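You operate a simulated robot arm through the tools that you are given. There is no shell and no other tool.

The job below is to be done with a simulated robot arm. You get a single attempt, and the scene is never put back.

JOB
Pour about 90 ml into the gauge cup and wet the coping joint.
Fine: pour from the jug; dip the dust brush in the cup and wet the whole joint; put jug and brush back. Set down upright: jug, dust brush.

It is judged by the outcome, as a careful person would: the job done as asked, and still so three seconds after it is handed in. It fails if anything else is knocked over, pushed out of place, dropped, spilled or broken.

ROBOT AND FRAMES
A 7-joint arm with a two-finger gripper, fixed in place. Base frame: the origin is at the foot of the arm, x ahead of it, y to its left, z up; the work surface is at about z = 820. Lengths are in mm, angles in degrees, forces in N, time in s.
With the tool pointing down near the work surface it reaches from about 300 to 800 mm from the base axis. Its first joint turns from -166.0 to 166.0 degrees. Payload 2.45 kg.
The TCP is the grasp point between the finger pads, 27 mm short of the fingertips. In the tool frame z runs along the fingers and y along their closing line. Largest opening 80 mm; the body of the gripper starts 54 mm behind the TCP.
Orientation is told as [roll, pitch, yaw] about the base's x, y, z axes, in that order, counted from this pose: with the fingers straight down and closing along the base's y, the tool's x points along the base's -x, its y along +y and its z along -z.

CONTROLS
- The arm moves only by the tool move_arm. Its argument "series" is a list of rows, each a list of 3 entries, a list of its own where there are three numbers: the shift along the tool's x, y, z in mm, then the turn, a rotation vector about the tool's x, y, z in degrees, then the gripper command, from -1 (shut) to 1 (fully open), values between in proportion. In form: [[[x, y, z], [wx, wy, wz], jaw], ...]. A call has 1 to 20 rows; each row shifts and turns the commanded pose from where the row before left it, along the tool's axes as they then stand. Rows are played at 5 a second. More than 50 mm and 8.6 degrees between two rows, or a gripper value outside its range, and nothing of the call is played. Where a pose cannot be reached the arm comes as near as it can. A force on the tool above 40 N (or 10 N above the force at the start of the call, whichever is more), or a blocked arm, ends the call early, and 0.2 s more pass. The fingers move at their own pace (about 153 mm/s each) and stop on an object; they squeeze with about 35 N. The grip force told is the motor's: it shows also when the fingers shut on nothing. Time passes only in rows, and 0.2 s behind the last, so rows that do not move let the fingers close. It gives the time, the measured TCP pose, the force on the tool (base axes), the opening and the grip force at its end, in the units of the frame above (readings bear some noise), with the torque about the TCP (base axes, N m) and any sound that the robot's microphone picked up, and new pictures: "pictures" is both (left out), scene, wrist or none.
- Cameras (640 x 400 px; columns grow to the right, rows downward): "scene" is fixed at [50.8, 500.5, 1644.9]; the picture's right is [-0.60, -0.80, 0.00], its down [-0.49, 0.36, -0.80] and it looks along [0.64, -0.47, -0.60] (base axes); focal length 357 px, centre (320, 200). "wrist" rides on the gripper at [63, 12, -79] in the tool frame; the picture's right is [-0.19, 0.98, 0.00], its down [-0.72, -0.14, -0.68] and it looks along [-0.67, -0.13, 0.73] (tool axes); focal length 226 px, centre (320, 200).
- slide_trunk(by): slides the trunk up (or, below 0, down) by that many mm; the arm rides with it, the base frame stays. It gives what a move gives, with no picture.
- pixel_to_xyz(camera, pixels): for up to 12 pixels [column, row] of the newest picture of that camera ("zoom" is the newest enlarged one), the place [x, y, z] in the base frame of the surface seen there, good to about 2 mm. No time passes.
- enlarge(camera, box): a new picture of the part [left, top, right, bottom] of that camera's present view, enlarged. No time passes.
- finish_job(): hands the job in; it is judged then, once.

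Open the gripper and draw the arm clear of the work before you hand the job in, unless the task says otherwise.

The tools are called after "Request:" as name(argument=value, ...) on one line, values as JSON. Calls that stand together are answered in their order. move_arm: Moves the arm, as the interface text tells. Its arguments: {"type":"object","properties":{"series":{"type":"array","items":{"type":"array"}},"pictures":{"type":"string","enum":["both","scene","wrist","none"]}},"required":["series"]} The other tools are called the same way: slide_trunk (by) slides the trunk up or down; pixel_to_xyz (camera, pixels) gives the place of the surface under pixels of a picture; enlarge (camera, box) takes an enlarged picture of a part of a camera's view; finish_job () hands the job in.

At the start:

```text
t: 0.0
tool_pos: [591.1, 20.3, 1275.1]
ee_rot: [0.0, 0.0, 0.0]
ft_force: [0.1, -0.5, 0.6]
torque: [-0.01, -0.01, -0.01]
width: 80.1
gripper_force: 0.1
trunk travel left (down, up): [-250.0, 290.0]
```

scene: 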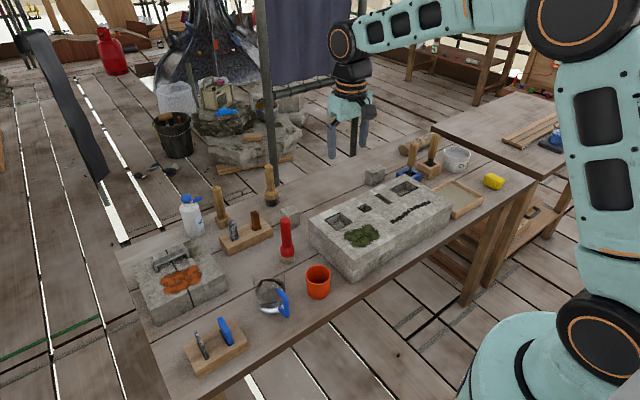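
wrist: 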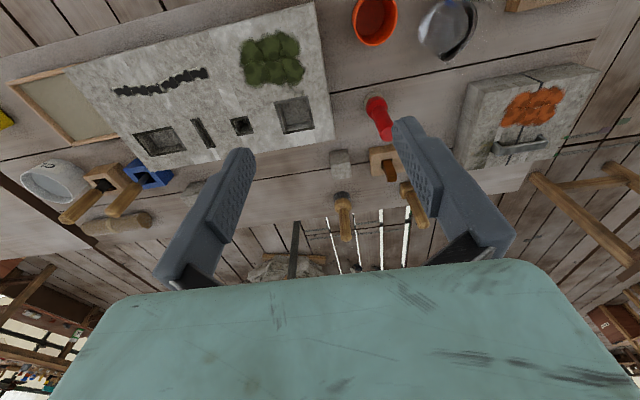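

I start by looking closer at the bench: the jug seems to be at scene (270,295), the orange cup at (318,282), the block with a dark joint at (410,205).

Request:
enlarge(camera="scene", box=[230, 220, 390, 320])

Request:
enlarge(camera="scene", box=[300, 130, 540, 280])

Request:
enlarge(camera="scene", box=[120, 170, 320, 380])

Request:
enlarge(camera="wrist", box=[320, 0, 640, 200])

Request:
enlarge(camera="wrist", box=[0, 0, 360, 240])

```text
4.00 times, centred on (310, 270) of scene
```

zoom: 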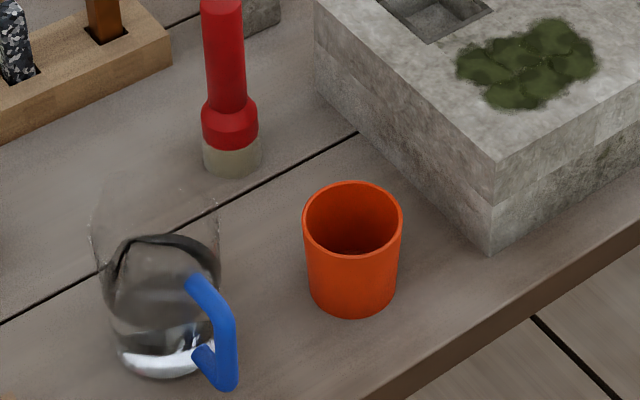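

```text
2.67 times, centred on (420, 205) of scene
```

zoom: 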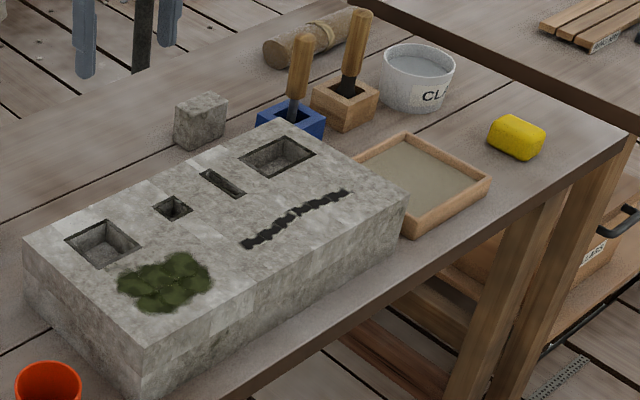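

```text
1.90 times, centred on (220, 275) of scene
```

zoom: 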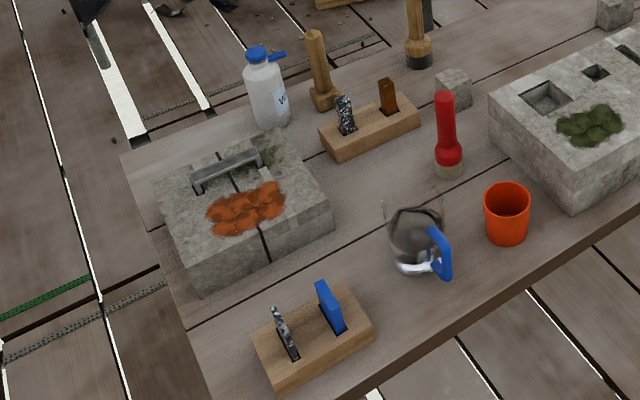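

```text
2.00 times, centred on (480, 100) of wrist
```

zoom: 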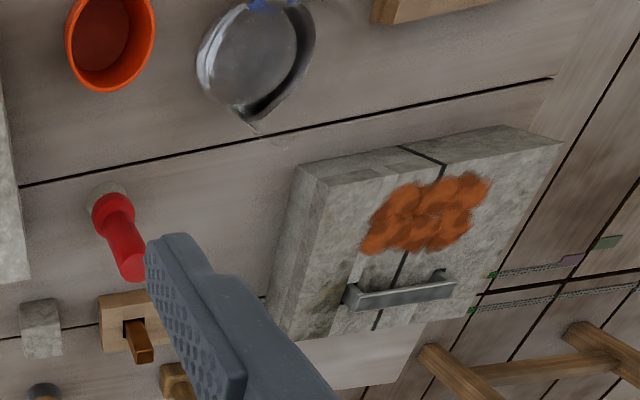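

```text
1.67 times, centred on (180, 120) of wrist
```

zoom: 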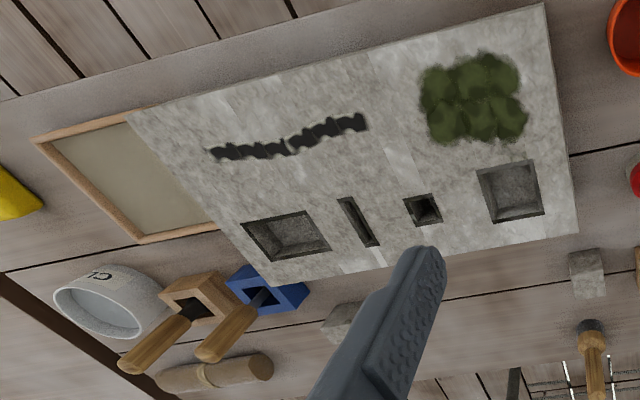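

I need closer looks at the brush candidates (270,185) and (287,240), and at the two stones with possible joints.

Request:
enlarge(camera="scene", box=[245, 155, 309, 195])

Request:
enlarge(camera="scene", box=[260, 210, 324, 270])

Request:
enlarge(camera="scene", box=[130, 235, 240, 325])

Request:
enlarge(camera="scene", box=[360, 170, 460, 235])

Request:
enlarge(camera="scene", box=[380, 130, 480, 195])

Request:
enlarge(camera="scene", box=[170, 180, 280, 255])

Request:
enlarge(camera="scene", box=[240, 260, 300, 330])

Request:
enlarge(camera="scene", box=[290, 255, 350, 310])

```text
10.00 times, centred on (277, 175) of scene
```

zoom: 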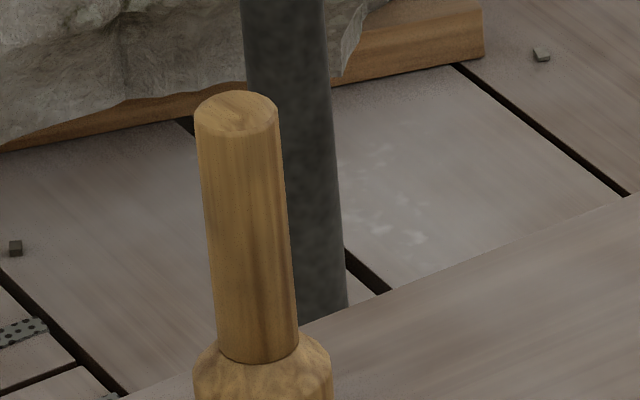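

```text
6.67 times, centred on (292, 240) of scene
```

zoom: 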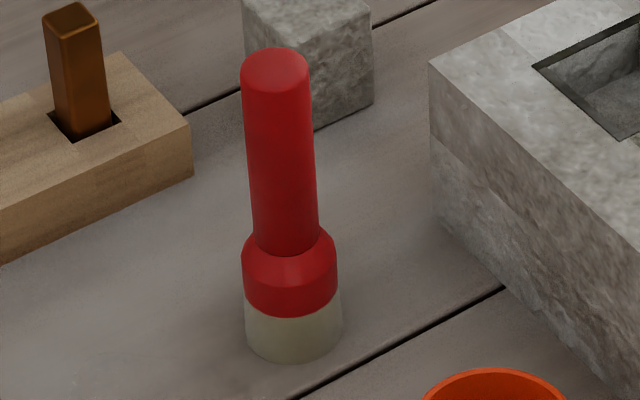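

```text
4.44 times, centred on (185, 280) of scene
```

zoom: 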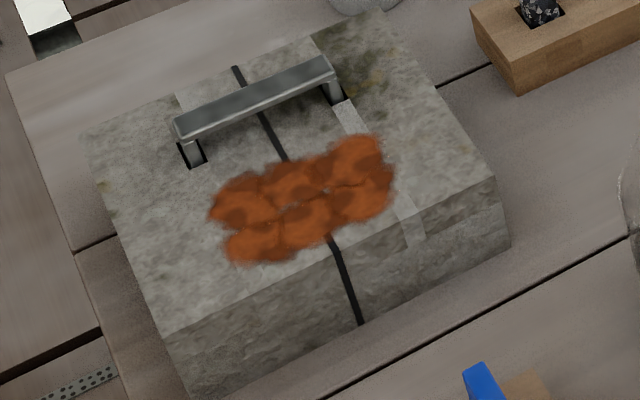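

```text
6.15 times, centred on (410, 202) of scene
```

zoom: 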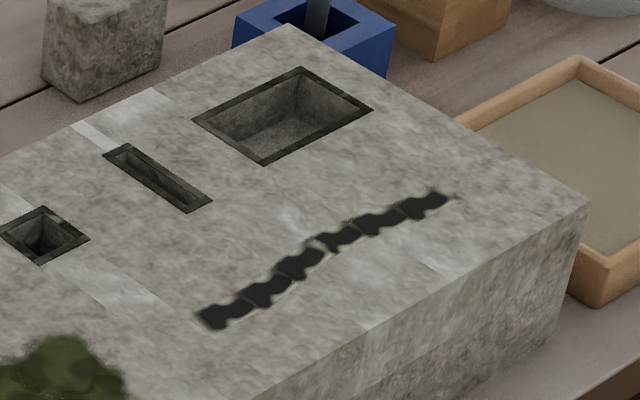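

```text
6.15 times, centred on (430, 162) of scene
```

zoom: 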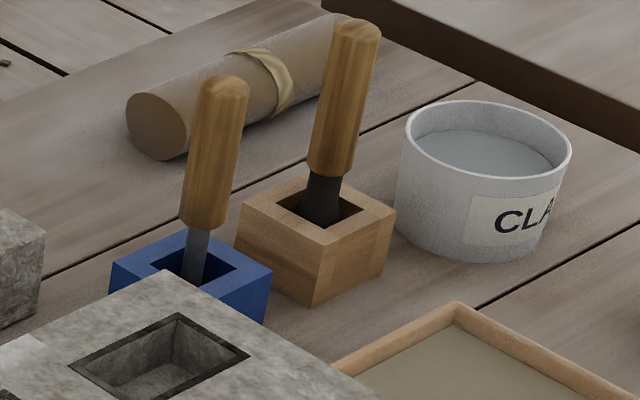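

```text
5.33 times, centred on (225, 218) of scene
```

zoom: 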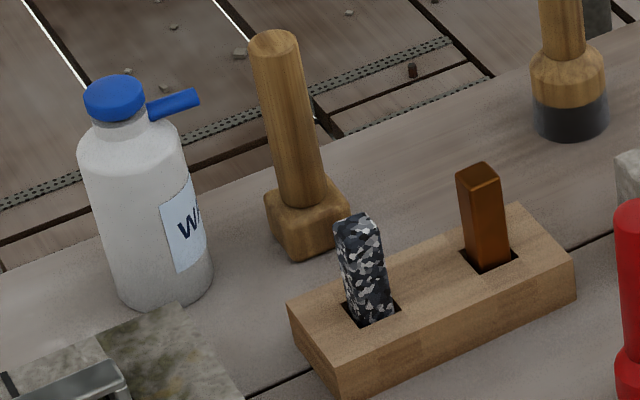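

```text
5.71 times, centred on (270, 295) of scene
```

zoom: 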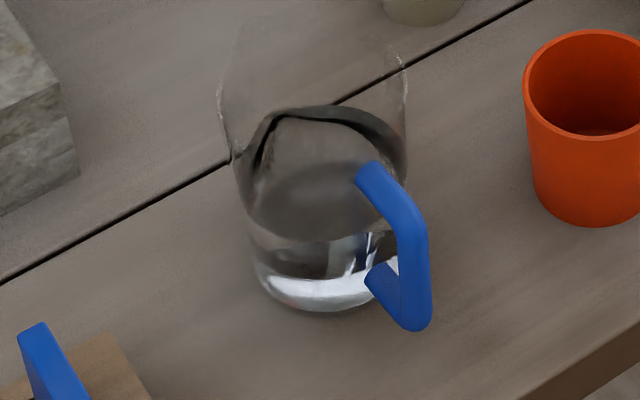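

```text
7.27 times, centred on (320, 282) of scene
```

zoom: 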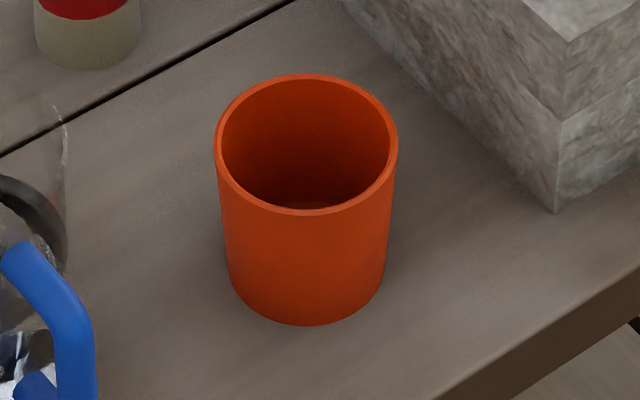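

Before moving I get the positions of the main items from the scene picture: jug (270,295), cup rim and base, red brush, wooden brush, the two stones and the dark joint.

Request:
pixel_to_xyz(camera="scene", pixels=[[318, 270], [306, 278], [330, 278], [318, 298], [287, 222], [288, 258], [269, 170], [271, 198], [393, 219], [430, 203], [310, 225], [353, 280]])

Request:
pixel_to_xyz(camera="scene", pixels=[[452, 205], [388, 170], [283, 295], [285, 313], [270, 310], [262, 285], [175, 255], [192, 315], [155, 325], [228, 285], [180, 262], [246, 237]])

Request:
pixel_to_xyz(camera="wrist", pixels=[[375, 20], [447, 28], [376, 102], [380, 135], [160, 82], [115, 92], [207, 72], [530, 105], [520, 147], [548, 100], [448, 60], [390, 5]])

```text
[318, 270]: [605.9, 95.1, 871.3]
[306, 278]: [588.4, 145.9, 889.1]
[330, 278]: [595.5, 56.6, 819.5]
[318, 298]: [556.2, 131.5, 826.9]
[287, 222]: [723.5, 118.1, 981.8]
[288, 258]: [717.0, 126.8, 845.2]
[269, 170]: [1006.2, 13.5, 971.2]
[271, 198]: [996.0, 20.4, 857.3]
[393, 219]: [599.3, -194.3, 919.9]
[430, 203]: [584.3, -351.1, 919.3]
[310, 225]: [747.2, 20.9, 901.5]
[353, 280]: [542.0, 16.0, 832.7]
```

```text
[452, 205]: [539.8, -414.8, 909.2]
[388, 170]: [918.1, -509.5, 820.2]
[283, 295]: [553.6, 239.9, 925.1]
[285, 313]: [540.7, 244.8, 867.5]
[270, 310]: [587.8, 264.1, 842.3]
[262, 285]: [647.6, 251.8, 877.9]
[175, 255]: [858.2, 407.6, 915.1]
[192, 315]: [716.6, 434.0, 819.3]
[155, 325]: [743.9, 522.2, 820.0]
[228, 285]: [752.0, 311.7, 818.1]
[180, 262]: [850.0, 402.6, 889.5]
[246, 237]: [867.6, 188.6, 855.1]
```

```text
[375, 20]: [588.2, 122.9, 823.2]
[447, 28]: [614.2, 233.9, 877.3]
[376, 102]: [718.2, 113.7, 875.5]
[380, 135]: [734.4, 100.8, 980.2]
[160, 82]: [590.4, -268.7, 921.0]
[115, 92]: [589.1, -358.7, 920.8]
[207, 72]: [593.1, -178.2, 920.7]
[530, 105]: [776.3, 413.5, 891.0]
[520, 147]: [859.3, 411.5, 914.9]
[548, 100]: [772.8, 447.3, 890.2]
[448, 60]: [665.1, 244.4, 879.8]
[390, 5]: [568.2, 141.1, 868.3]
```

The red brush stands at about (720,122), within reach, while the other brush (1000,20) and the cramped stone are out of top-down reach. So the red brush and the dark joint on the large stone (590,-180 to -355) are the targets. I bring the wrist camera closer to the jug and cup.

Request:
move_arm(series=[[[11.1, 19.7, 36.3], [0, 0, 0], 1], [[11.1, 19.7, 36.3], [0, 0, 0], 1], [[11.1, 19.7, 36.3], [0, 0, 0], 1], [[11.1, 19.7, 36.3], [0, 0, 0], 1], [[11.1, 19.7, 36.3], [0, 0, 0], 1], [[11.1, 19.7, 36.3], [0, 0, 0], 1], [[11.1, 19.7, 36.3], [0, 0, 0], 1], [[0, 0, 0], [0, 0, 0], 1]])

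```text
t: 1.8
tool_pos: [513.7, 158.5, 1020.8]
ee_rot: [0.0, 0.0, 0.0]
ft_force: [-0.2, -0.6, -0.1]
torque: [-0.03, -0.01, -0.03]
width: 80.0
gripper_force: 0.1
trunk travel left (down, up): [-250.0, 290.0]
```

scene: 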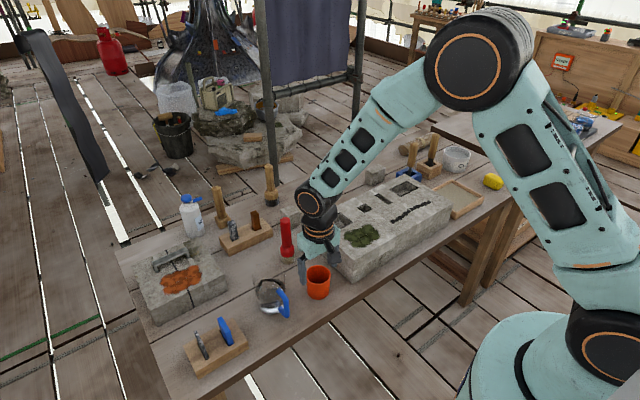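
wrist: 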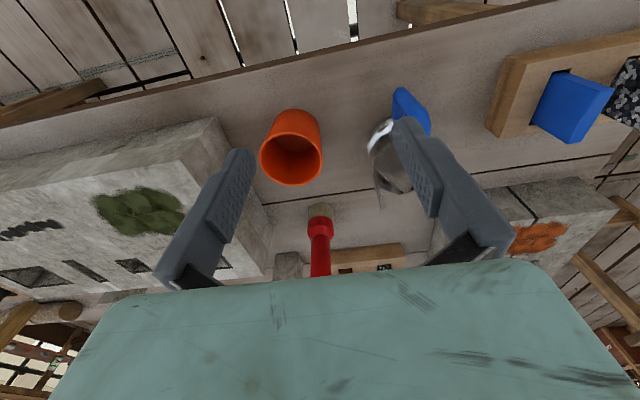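

The cup at wrist (290,150) is clearly seen, but the jug at (395,150) is hidden by a finger; I zoom on both and then shift left.

Request:
enlarge(camera="wrist", box=[230, 90, 350, 200])

Request:
pixel_to_xyz(camera="wrist", pixels=[[290, 150], [262, 158], [320, 162], [290, 183], [290, 135], [300, 112], [290, 160], [320, 210], [320, 230], [321, 270]])

Request:
move_arm(series=[[[0, 40, 0], [0, 0, 0], 1], [[0, 40, 0], [0, 0, 0], 1], [[0, 0, 0], [0, 0, 0], 1]])

Request:
enlarge(camera="wrist", box=[240, 80, 400, 220])

```text
3.64 times, centred on (290, 145) of wrist
```

zoom: 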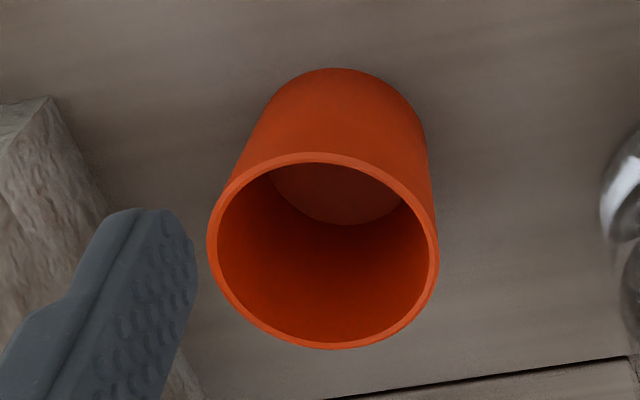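

```text
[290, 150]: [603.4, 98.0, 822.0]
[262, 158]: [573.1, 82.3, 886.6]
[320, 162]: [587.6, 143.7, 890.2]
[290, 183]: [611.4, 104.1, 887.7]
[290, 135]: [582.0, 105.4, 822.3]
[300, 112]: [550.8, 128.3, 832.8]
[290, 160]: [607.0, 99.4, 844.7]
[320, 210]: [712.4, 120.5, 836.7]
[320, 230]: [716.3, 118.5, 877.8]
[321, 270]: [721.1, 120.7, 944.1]
```

```text
t: 2.6
tool_pos: [512.2, 240.1, 1017.6]
ee_rot: [0.0, 0.0, -0.1]
ft_force: [-0.1, 0.0, 0.5]
torque: [-0.01, 0.04, 0.01]
width: 80.1
gripper_force: 0.0
trunk travel left (down, up): [-250.0, 290.0]
```

scene: 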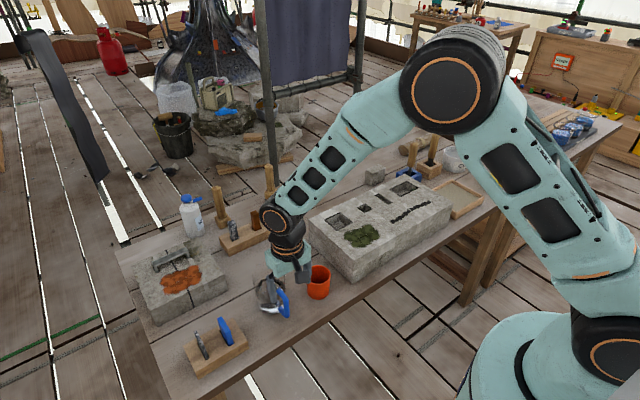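
wrist: 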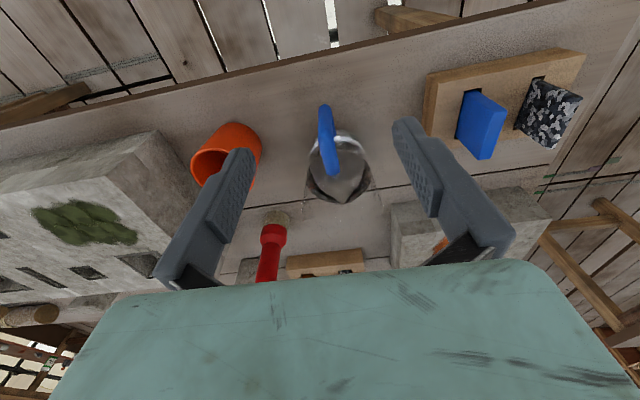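

```text
2.86 times, centred on (320, 150) of wrist
```

zoom: 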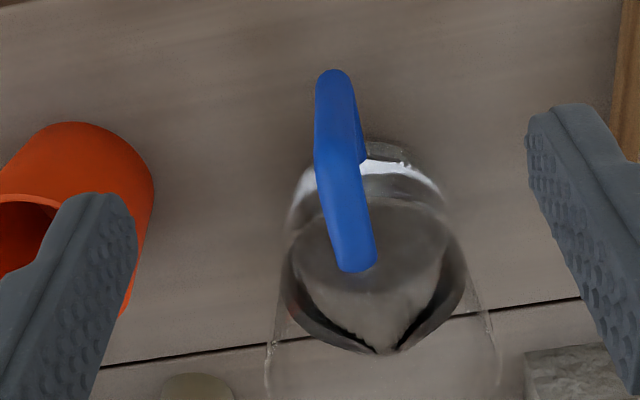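

Now the jug's handle (blue, wrist (328,105)-(335,170)) and body are visible between the fingers. I take handle and body points.

Request:
pixel_to_xyz(camera="zoom", pixels=[[333, 75], [325, 155], [338, 165], [345, 210], [355, 265], [340, 120], [378, 350], [290, 260], [465, 270], [270, 345], [495, 320], [330, 240]])

Request:
enlarge(camera="scene", box=[244, 260, 304, 325])

```text
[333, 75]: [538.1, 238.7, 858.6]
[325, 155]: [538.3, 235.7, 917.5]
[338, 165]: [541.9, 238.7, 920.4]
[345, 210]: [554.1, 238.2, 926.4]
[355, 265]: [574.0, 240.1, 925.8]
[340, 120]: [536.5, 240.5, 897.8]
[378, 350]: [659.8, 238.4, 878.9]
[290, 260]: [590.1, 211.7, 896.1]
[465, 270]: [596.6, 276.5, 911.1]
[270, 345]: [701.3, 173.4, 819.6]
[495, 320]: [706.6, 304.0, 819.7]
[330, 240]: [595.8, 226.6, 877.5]
```

```text
6.15 times, centred on (274, 292) of scene
```

zoom: 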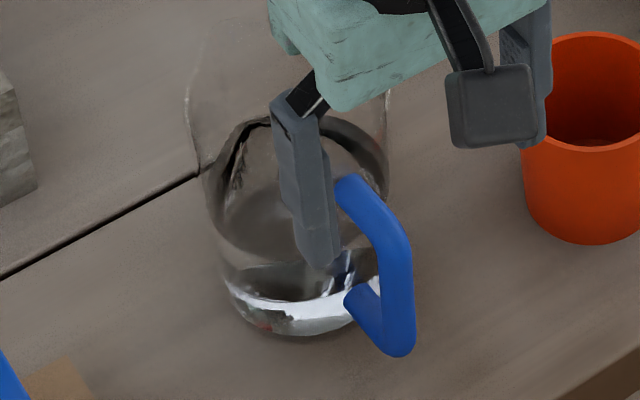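

Handle is a vertical bar at about x 545, y 239, z 855–920, with its top arm at z≈926 and the spout toward +x. I tilt the tool forward 35° and come lower to see the jug from the side and judge its height and fill.

Request:
move_arm(series=[[[0, 0, 0], [0, -7, 0], 1], [[0, 0, 0], [0, -7, 0], 1], [[0, 0, 0], [0, -7, 0], 1], [[0, 0, 0], [0, -7, 0], 1], [[0, 0, 0], [0, -7, 0], 1], [[31.4, -6, 31.7], [0, 0, 0], 1], [[31.4, -6, 31.7], [0, 0, 0], 1], [[0, 0, 0], [0, 0, 0], 1]])

Request:
enlarge(camera="wrist", box=[220, 60, 420, 240])

```text
t: 4.4
tool_pos: [499.8, 226.3, 931.9]
ee_rot: [-0.1, -35.0, -0.1]
ft_force: [0.2, 0.3, -0.1]
torque: [0.0, -0.02, -0.01]
width: 79.9
gripper_force: 0.0
trunk travel left (down, up): [-250.0, 290.0]
```

scene: 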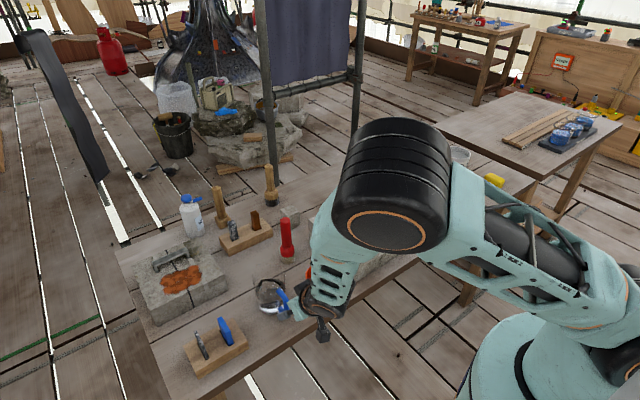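
wrist: 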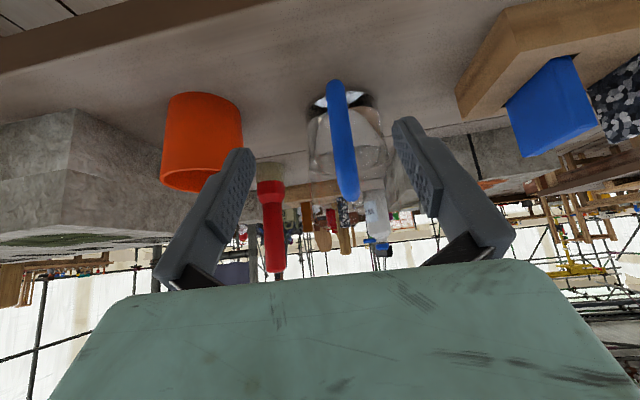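

```text
2.22 times, centred on (320, 150) of wrist
```

zoom: 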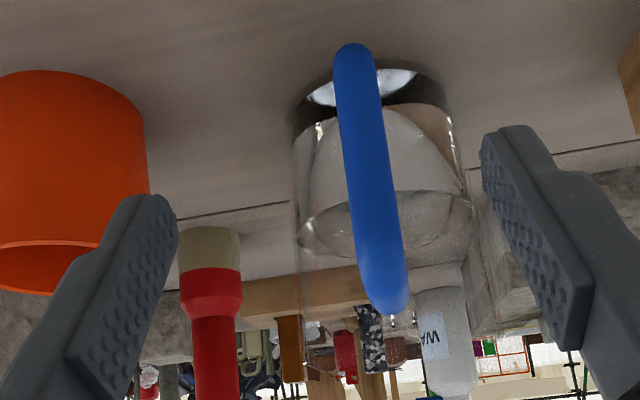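

The jug is upright, its water surface showing near zoom row 220; the top edge of the glass isn't clear, so I zoom in more.

Request:
enlarge(camera="wrist", box=[295, 70, 395, 220])

Request:
pixel_to_xyz(camera="wrist", pixels=[[338, 82], [345, 140], [352, 197], [325, 140], [375, 140], [315, 160], [385, 160], [345, 172], [330, 195], [380, 190], [326, 150], [365, 150]])

Request:
enlarge(camera="scene", box=[246, 262, 310, 322])

```text
2.67 times, centred on (345, 145) of wrist
```

zoom: 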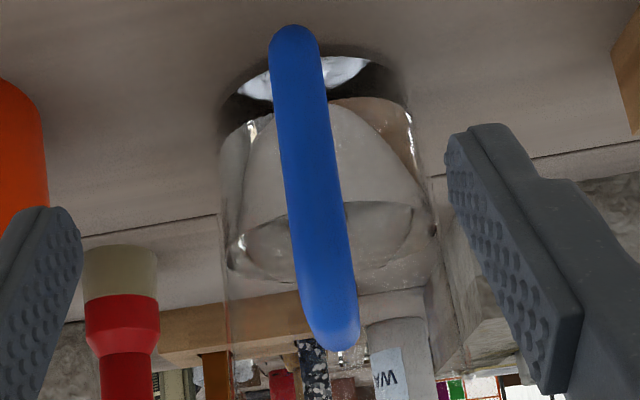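

```text
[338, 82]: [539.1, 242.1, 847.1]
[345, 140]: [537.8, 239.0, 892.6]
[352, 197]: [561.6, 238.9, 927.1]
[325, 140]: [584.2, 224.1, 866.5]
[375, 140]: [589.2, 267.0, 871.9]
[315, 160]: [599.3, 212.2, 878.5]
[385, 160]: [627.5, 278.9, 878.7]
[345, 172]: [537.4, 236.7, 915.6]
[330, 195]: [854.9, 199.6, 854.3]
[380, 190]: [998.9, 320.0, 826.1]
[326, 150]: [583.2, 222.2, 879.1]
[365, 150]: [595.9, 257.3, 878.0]
```

```text
6.67 times, centred on (278, 292) of scene
```

zoom: 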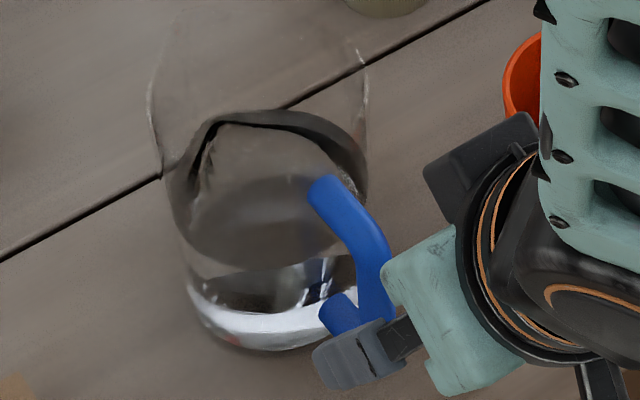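

The glass seems to be about 80 mm across, axis near (617,241), rim at z≈948, with water at z≈878 (roughly 250 ml). I plan to grip the handle's top arm with the fingers about 20° below horizontal, so I turn the tool to pitch -70 while standing off behind the handle.

Request:
move_arm(series=[[[6.1, 12.7, -22.6], [0, 0, 0], 1], [[0, 0, 0], [0, -7, 0], 1], [[0, 0, 0], [0, -7, 0], 1], [[0, 0, 0], [0, -7, 0], 1], [[0, 0, 0], [0, -7, 0], 1], [[0, 0, 0], [0, -7, 0], 1], [[0, 0, 0], [0, 0, 0], 1]])

Request:
enlarge(camera="wrist", box=[240, 40, 400, 240])

```text
t: 6.0
tool_pos: [480.7, 239.9, 946.5]
ee_rot: [-0.1, -70.1, 0.2]
ft_force: [-0.6, 0.2, 0.0]
torque: [-0.01, -0.01, 0.03]
width: 80.1
gripper_force: 0.1
trunk travel left (down, up): [-250.0, 290.0]
```

scene: 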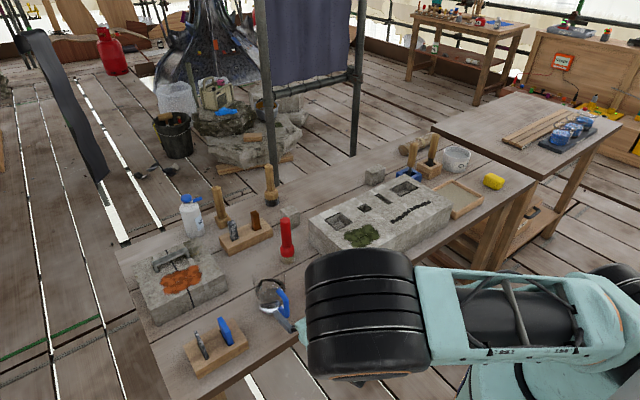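
wrist: 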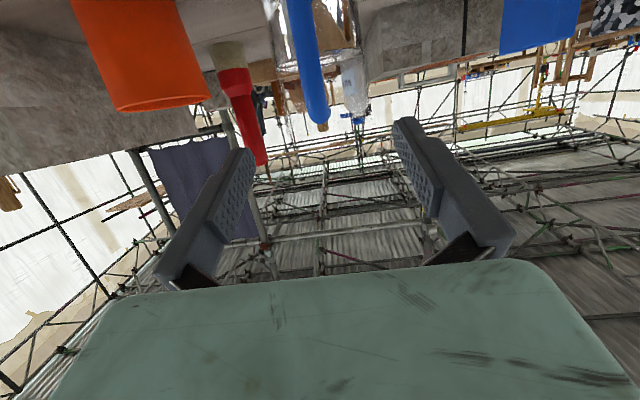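

```text
2.00 times, centred on (320, 140) of wrist
```

zoom: 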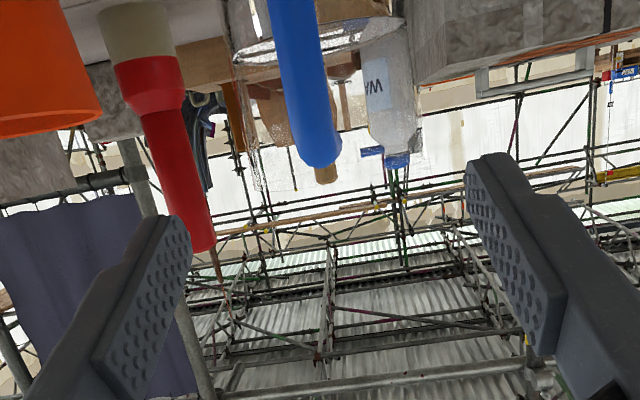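

The tool is at pitch -70 behind the handle, centred on it. I advance about 66 mm along the fingers so the pads straddle the handle's top corner, without closing yet.

Request:
move_arm(series=[[[0.3, -0.3, 22.2], [0, 0, 0], 1], [[0.3, -0.3, 22.2], [0, 0, 0], 1], [[0.2, -0.3, 22.2], [0, 0, 0], 1], [[0, 0, 0], [0, 0, 0], 1]])

Request:
enlarge(camera="scene", box=[246, 262, 326, 332])

Request:
enlarge(camera="wrist", box=[200, 20, 460, 240])

```text
t: 7.0
tool_pos: [542.7, 237.5, 922.7]
ee_rot: [-0.1, -70.0, 0.1]
ft_force: [-0.8, 0.3, -0.7]
torque: [-0.01, 0.0, 0.0]
width: 80.0
gripper_force: 0.0
trunk travel left (down, up): [-250.0, 290.0]
```

scene: 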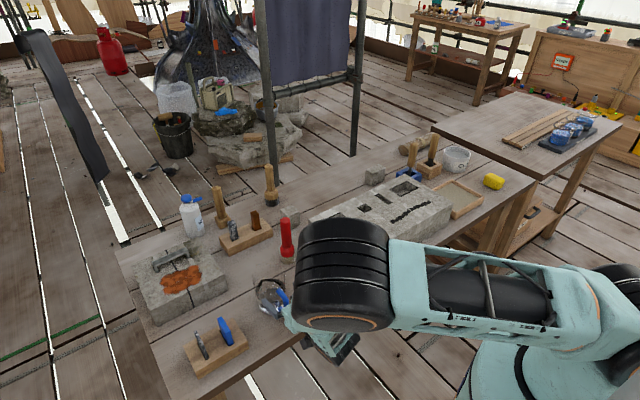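
wrist: 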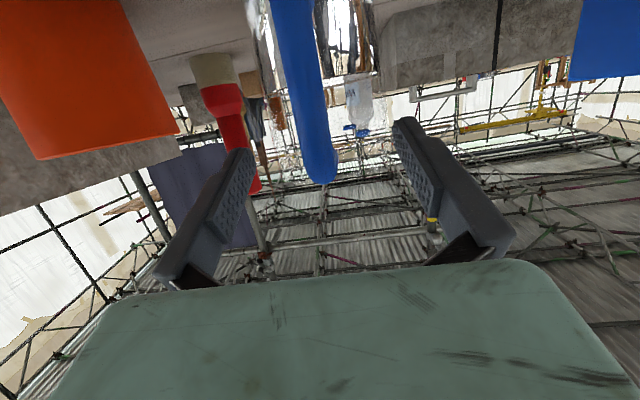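

```text
5.71 times, centred on (286, 297) of scene
```

zoom: 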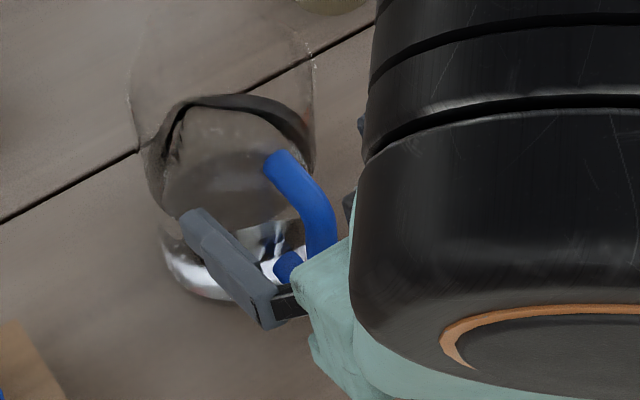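

```text
1.82 times, centred on (330, 130) of wrist
```

zoom: 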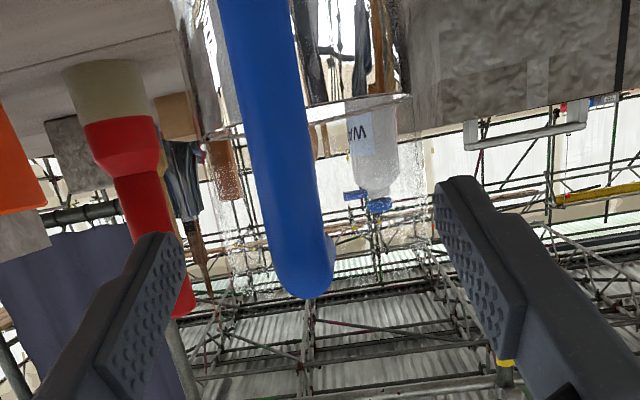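

The handle sits centred between the open pads (TCP 543,237.5,923) and nothing touches. I close the gripper on the handle and let it settle.

Request:
move_arm(series=[[[0, 0.8, 0], [0, 0, 0], 0.3], [[0, 0, 0], [0, 0, 0], -1], [[0, 0, 0], [0, 0, 0], -1], [[0, 0, 0], [0, 0, 0], -1], [[0, 0, 0], [0, 0, 0], -1]])

Request:
enlarge(camera="scene", box=[246, 262, 326, 332])

```text
t: 8.2
tool_pos: [542.8, 238.3, 924.4]
ee_rot: [0.0, -69.9, 0.2]
ft_force: [1.4, 1.0, -0.5]
torque: [-0.01, -0.05, 0.09]
width: 14.0
gripper_force: 34.8
trunk travel left (down, up): [-250.0, 290.0]
```

scene: 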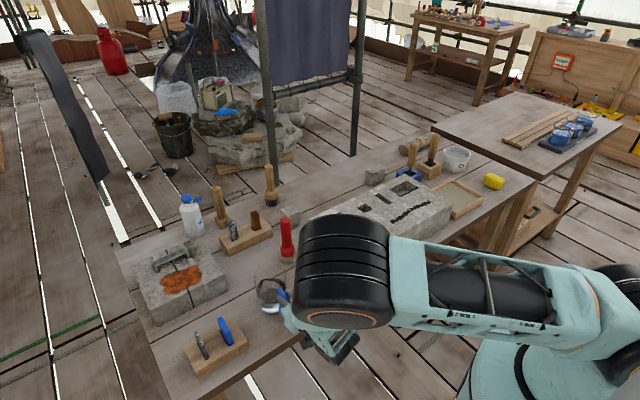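
wrist: 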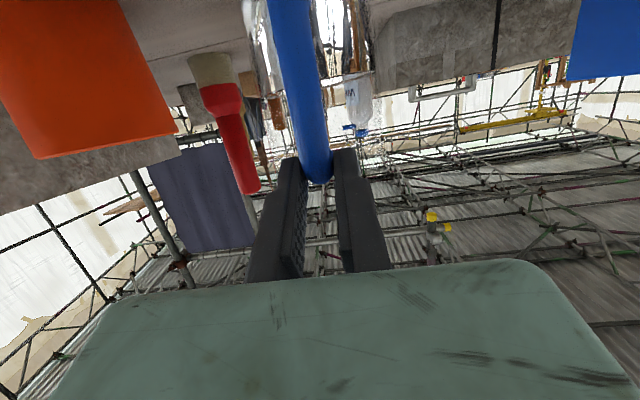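

```text
5.71 times, centred on (286, 297) of scene
```

zoom: 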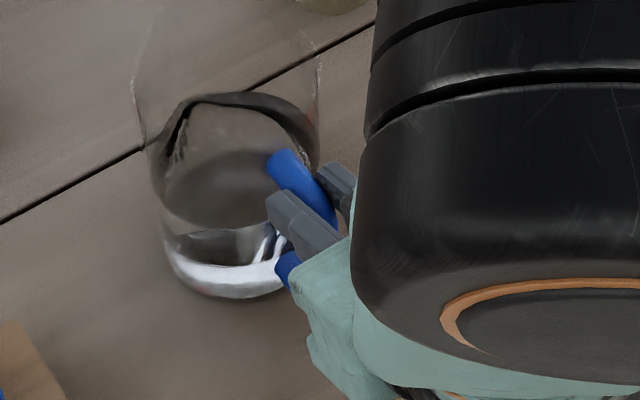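

The handle is gripped (14 mm wide, 35 N). I lift gently by 15 mm and read the weight and the torque.

Request:
move_arm(series=[[[-4.7, 0, -1.7], [0, 0, 0], -1], [[-4.7, 0, -1.7], [0, 0, 0], -1], [[-4.7, 0, -1.7], [0, 0, 0], -1], [[0, 0, 0], [0, 0, 0], -1], [[0, 0, 0], [0, 0, 0], -1]])

Request:
enlarge(camera="scene", box=[246, 252, 326, 322])

```text
t: 9.4
tool_pos: [541.5, 238.6, 940.0]
ee_rot: [0.0, -69.9, 0.0]
ft_force: [-1.2, 0.1, 3.2]
torque: [-0.03, -0.02, 0.02]
width: 0.0
gripper_force: 30.0
trunk travel left (down, up): [-250.0, 290.0]
```

scene: 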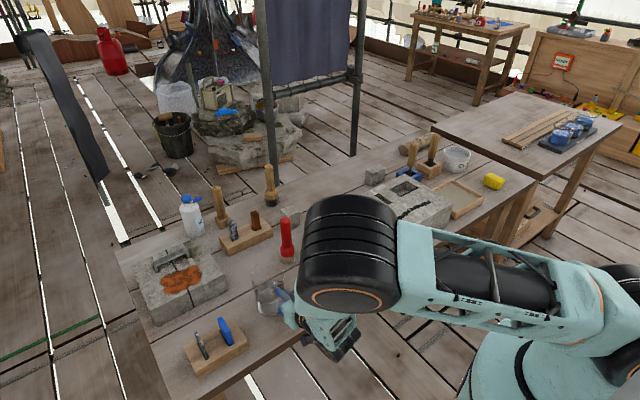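
wrist: 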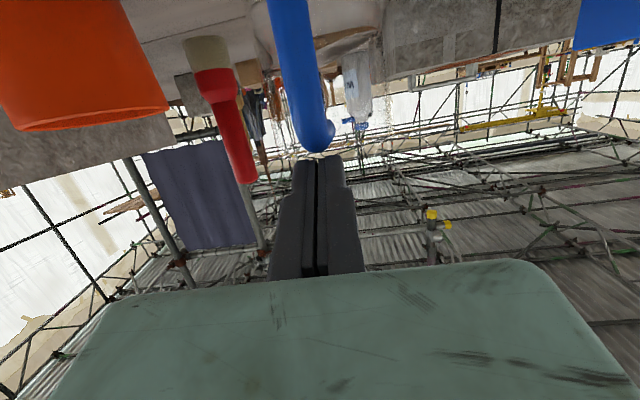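

```text
5.71 times, centred on (286, 287) of scene
```

zoom: 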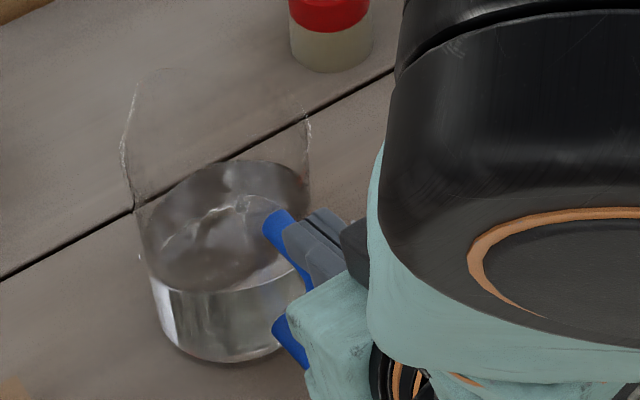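

The fingers slipped over the top of the handle and shut on nothing; the jug still stands. I look at where it is now before re-gripping lower.

Request:
enlarge(camera="wrist", box=[230, 0, 430, 200])

Request:
pixel_to_xyz(camera="wrist", pixels=[[285, 10], [295, 50], [305, 90], [312, 120], [318, 145], [322, 152], [330, 135], [200, 75]])

Request:
pixel_to_xyz(camera="zoom", pixels=[[275, 225], [290, 245], [300, 270], [285, 330], [180, 330], [220, 260], [165, 205], [300, 150]])

```text
2.00 times, centred on (330, 100) of wrist
```

zoom: 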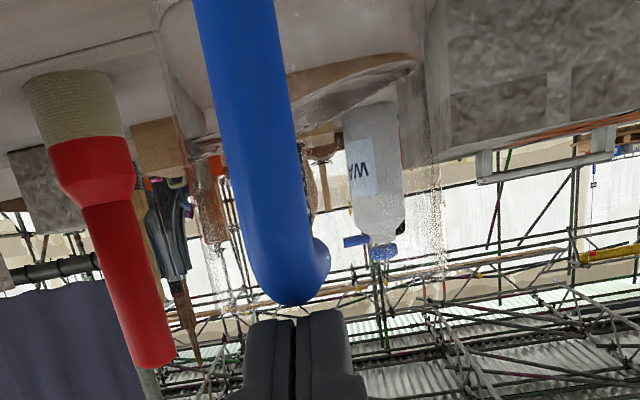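

```text
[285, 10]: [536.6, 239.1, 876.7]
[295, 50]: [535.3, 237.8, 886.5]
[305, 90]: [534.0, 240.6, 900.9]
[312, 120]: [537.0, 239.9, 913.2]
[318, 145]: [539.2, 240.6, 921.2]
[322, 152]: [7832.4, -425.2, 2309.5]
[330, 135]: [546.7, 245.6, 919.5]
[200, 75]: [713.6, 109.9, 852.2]
```

```text
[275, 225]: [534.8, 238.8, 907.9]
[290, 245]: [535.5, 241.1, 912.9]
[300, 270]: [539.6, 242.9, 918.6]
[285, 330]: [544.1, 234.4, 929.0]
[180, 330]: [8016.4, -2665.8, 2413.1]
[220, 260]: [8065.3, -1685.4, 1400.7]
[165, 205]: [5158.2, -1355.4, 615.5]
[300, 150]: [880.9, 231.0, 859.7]
```

The round handle slid out because a grip along the top arm can't hold the jug's weight moment. Better: come in from the right side, 45° down, one finger through the handle opening so the pads press the vertical bar front and back. I back off, go up, and turn to pitch -45, yaw 90 to test that this is reachable.

Request:
move_arm(series=[[[0, 0, -35], [0, 0, 0], -1], [[0, 0, -40], [0, 0, 0], -1], [[-35.4, 0, -12.9], [0, 0, 0], -0.25], [[-35.4, -20, -12.9], [0, 0, 0], -0.25], [[-35.4, -30, -12.9], [0, 0, 0], -0.25], [[0, 0, 0], [0, 8.3, 0], -0.25], [[0, 0, 0], [0, 8.3, 0], -0.25], [[0, 0, 0], [0, 8.3, 0], -0.25], [[0, 0, 0], [0, 0, 0], -0.25]])

Request:
enlarge(camera="scene", box=[240, 255, 310, 325])

Request:
enlarge(camera="wrist", box=[240, 0, 440, 200])

```text
t: 11.4
tool_pos: [471.2, 188.0, 1078.1]
ee_rot: [0.0, -45.0, 0.0]
ft_force: [-0.2, 0.5, -0.5]
torque: [0.0, 0.0, 0.0]
width: 30.2
gripper_force: 0.1
trunk travel left (down, up): [-250.0, 290.0]
```

scene: 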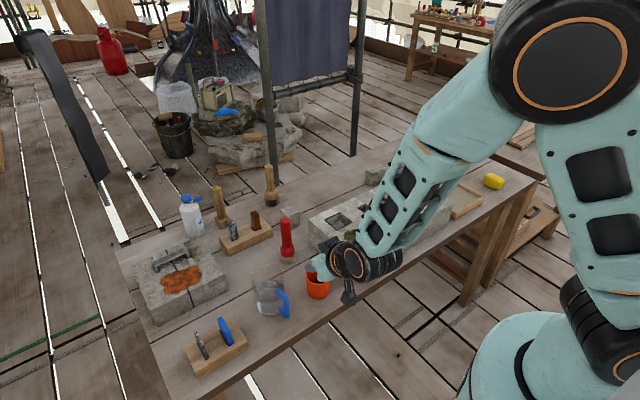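
wrist: 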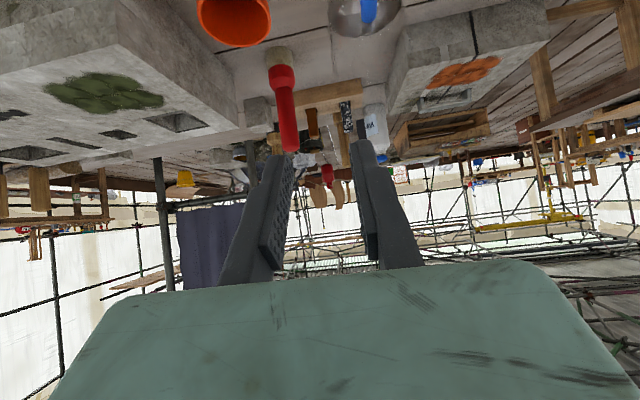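

```text
5.71 times, centred on (275, 290) of scene
```

zoom: 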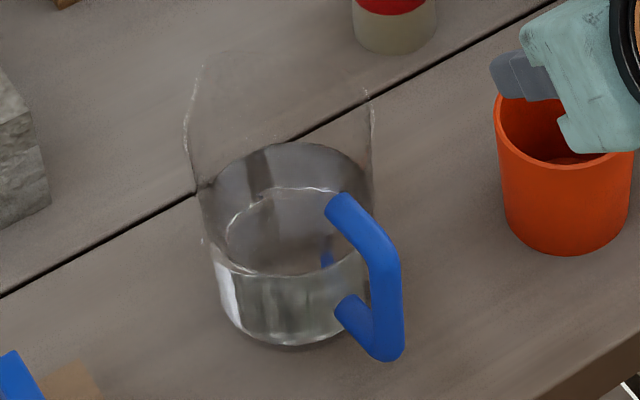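

```text
2.00 times, centred on (340, 100) of wrist
```

zoom: 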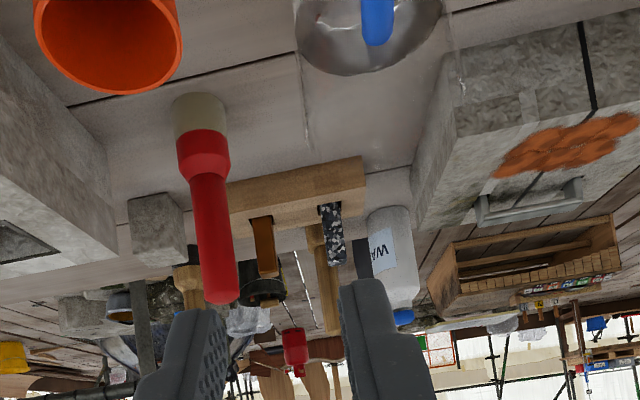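

The jug is undisturbed and upright. Now I yaw the tool by 90° at this height to test the side approach.

Request:
move_arm(series=[[[0, 0, 0], [-5.785, 0, -5.785], -0.25], [[0, 0, 0], [-5.785, 0, -5.785], -0.25], [[0, 0, 0], [-5.785, 0, -5.785], -0.25], [[0, 0, 0], [-5.785, 0, -5.785], -0.25], [[0, 0, 0], [-5.785, 0, -5.785], -0.25], [[0, 0, 0], [-5.785, 0, -5.785], -0.25], [[0, 0, 0], [-5.785, 0, -5.785], -0.25], [[0, 0, 0], [-5.785, 0, -5.785], -0.25], [[0, 0, 0], [-5.785, 0, -5.785], -0.25], [[0, 0, 0], [-5.785, 0, -5.785], -0.25], [[0, 0, 0], [-5.785, 0, -5.785], -0.25], [[0, 0, 0], [0, 0, 0], -0.25]])

Request:
pixel_to_xyz(camera="scene", pixels=[[268, 283], [272, 295], [262, 290], [285, 292], [288, 300], [286, 312], [278, 290], [280, 308]])

```text
t: 14.0
tool_pos: [472.4, 189.1, 1078.5]
ee_rot: [-0.1, -45.1, 90.3]
ft_force: [0.5, -0.5, 0.3]
torque: [0.01, -0.03, 0.01]
width: 30.0
gripper_force: 0.0
trunk travel left (down, up): [-250.0, 290.0]
```

scene: 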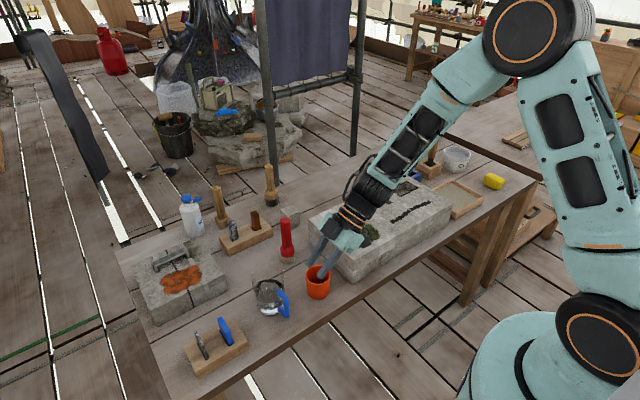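
wrist: 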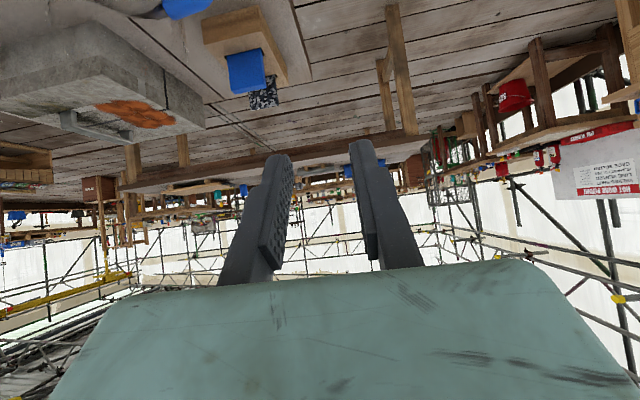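

```text
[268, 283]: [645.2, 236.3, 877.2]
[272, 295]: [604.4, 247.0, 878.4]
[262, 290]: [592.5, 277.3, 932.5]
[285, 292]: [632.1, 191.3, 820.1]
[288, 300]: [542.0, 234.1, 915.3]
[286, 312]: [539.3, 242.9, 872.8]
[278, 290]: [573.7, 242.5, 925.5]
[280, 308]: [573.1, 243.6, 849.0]
```

The side-approach pose is reachable. The handle bar is at about x 542.5 (outer face 535.5), y 240, with its opening from z≈857 to 912. I move to a pre-grasp point 80 mm back along the fingers with a 30 mm opening.

Request:
move_arm(series=[[[25.2, -17.5, 23.05], [0, 0, 0], -0.25], [[25.2, -17.5, 23.05], [0, 0, 0], -0.25], [[25.2, -17.5, 23.05], [0, 0, 0], -0.25], [[25.2, -17.5, 23.05], [0, 0, 0], -0.25], [[0, 0, 0], [0, 0, 0], -0.25]])

Request:
enlarge(camera="scene", box=[240, 245, 330, 325])

Request:
enlarge(camera="wrist", box=[200, 0, 460, 200])

```text
t: 15.2
tool_pos: [543.2, 183.0, 940.3]
ee_rot: [-0.1, -45.0, 90.3]
ft_force: [0.2, -0.3, 0.0]
torque: [-0.04, -0.01, 0.0]
width: 29.7
gripper_force: 0.1
trunk travel left (down, up): [-250.0, 290.0]
```

scene: 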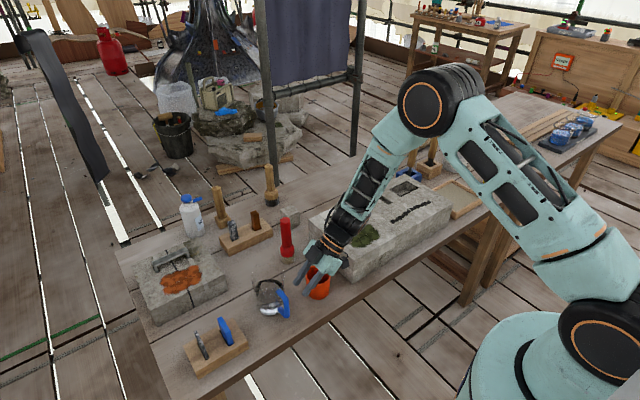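
wrist: 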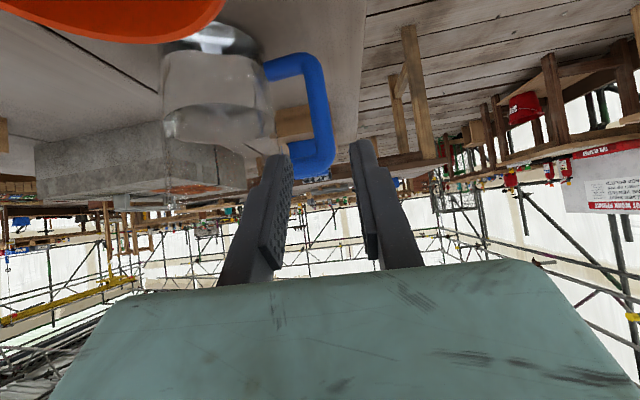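

```text
5.00 times, centred on (285, 285) of scene
```

zoom: 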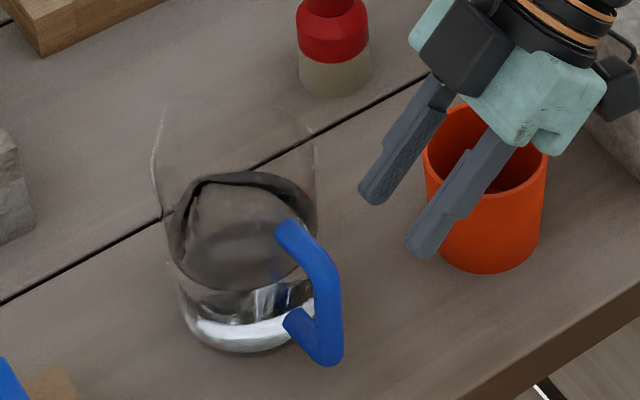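

```text
2.00 times, centred on (330, 100) of wrist
```

zoom: 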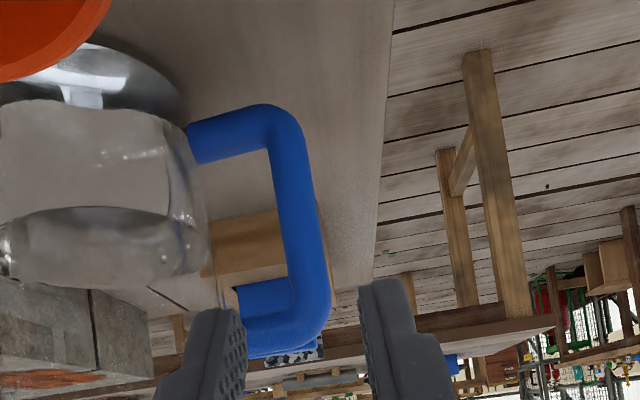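

The wrist view shows the handle from the side, its bar at wrist (315,110) between the two fingers. I measure the bar and opening precisely.

Request:
pixel_to_xyz(camera="zoom", pixels=[[282, 180], [290, 230], [300, 280], [265, 120], [210, 145], [276, 200], [308, 195], [285, 290], [322, 290], [250, 300], [195, 200], [310, 330]])

```text
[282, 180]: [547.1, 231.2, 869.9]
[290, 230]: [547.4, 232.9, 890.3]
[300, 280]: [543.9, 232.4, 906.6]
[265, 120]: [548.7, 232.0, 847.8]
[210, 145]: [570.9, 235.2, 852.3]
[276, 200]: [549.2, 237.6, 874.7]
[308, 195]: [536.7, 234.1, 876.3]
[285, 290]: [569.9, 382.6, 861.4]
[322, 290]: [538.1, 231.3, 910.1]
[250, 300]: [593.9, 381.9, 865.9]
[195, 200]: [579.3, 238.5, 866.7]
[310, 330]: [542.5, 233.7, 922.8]
```

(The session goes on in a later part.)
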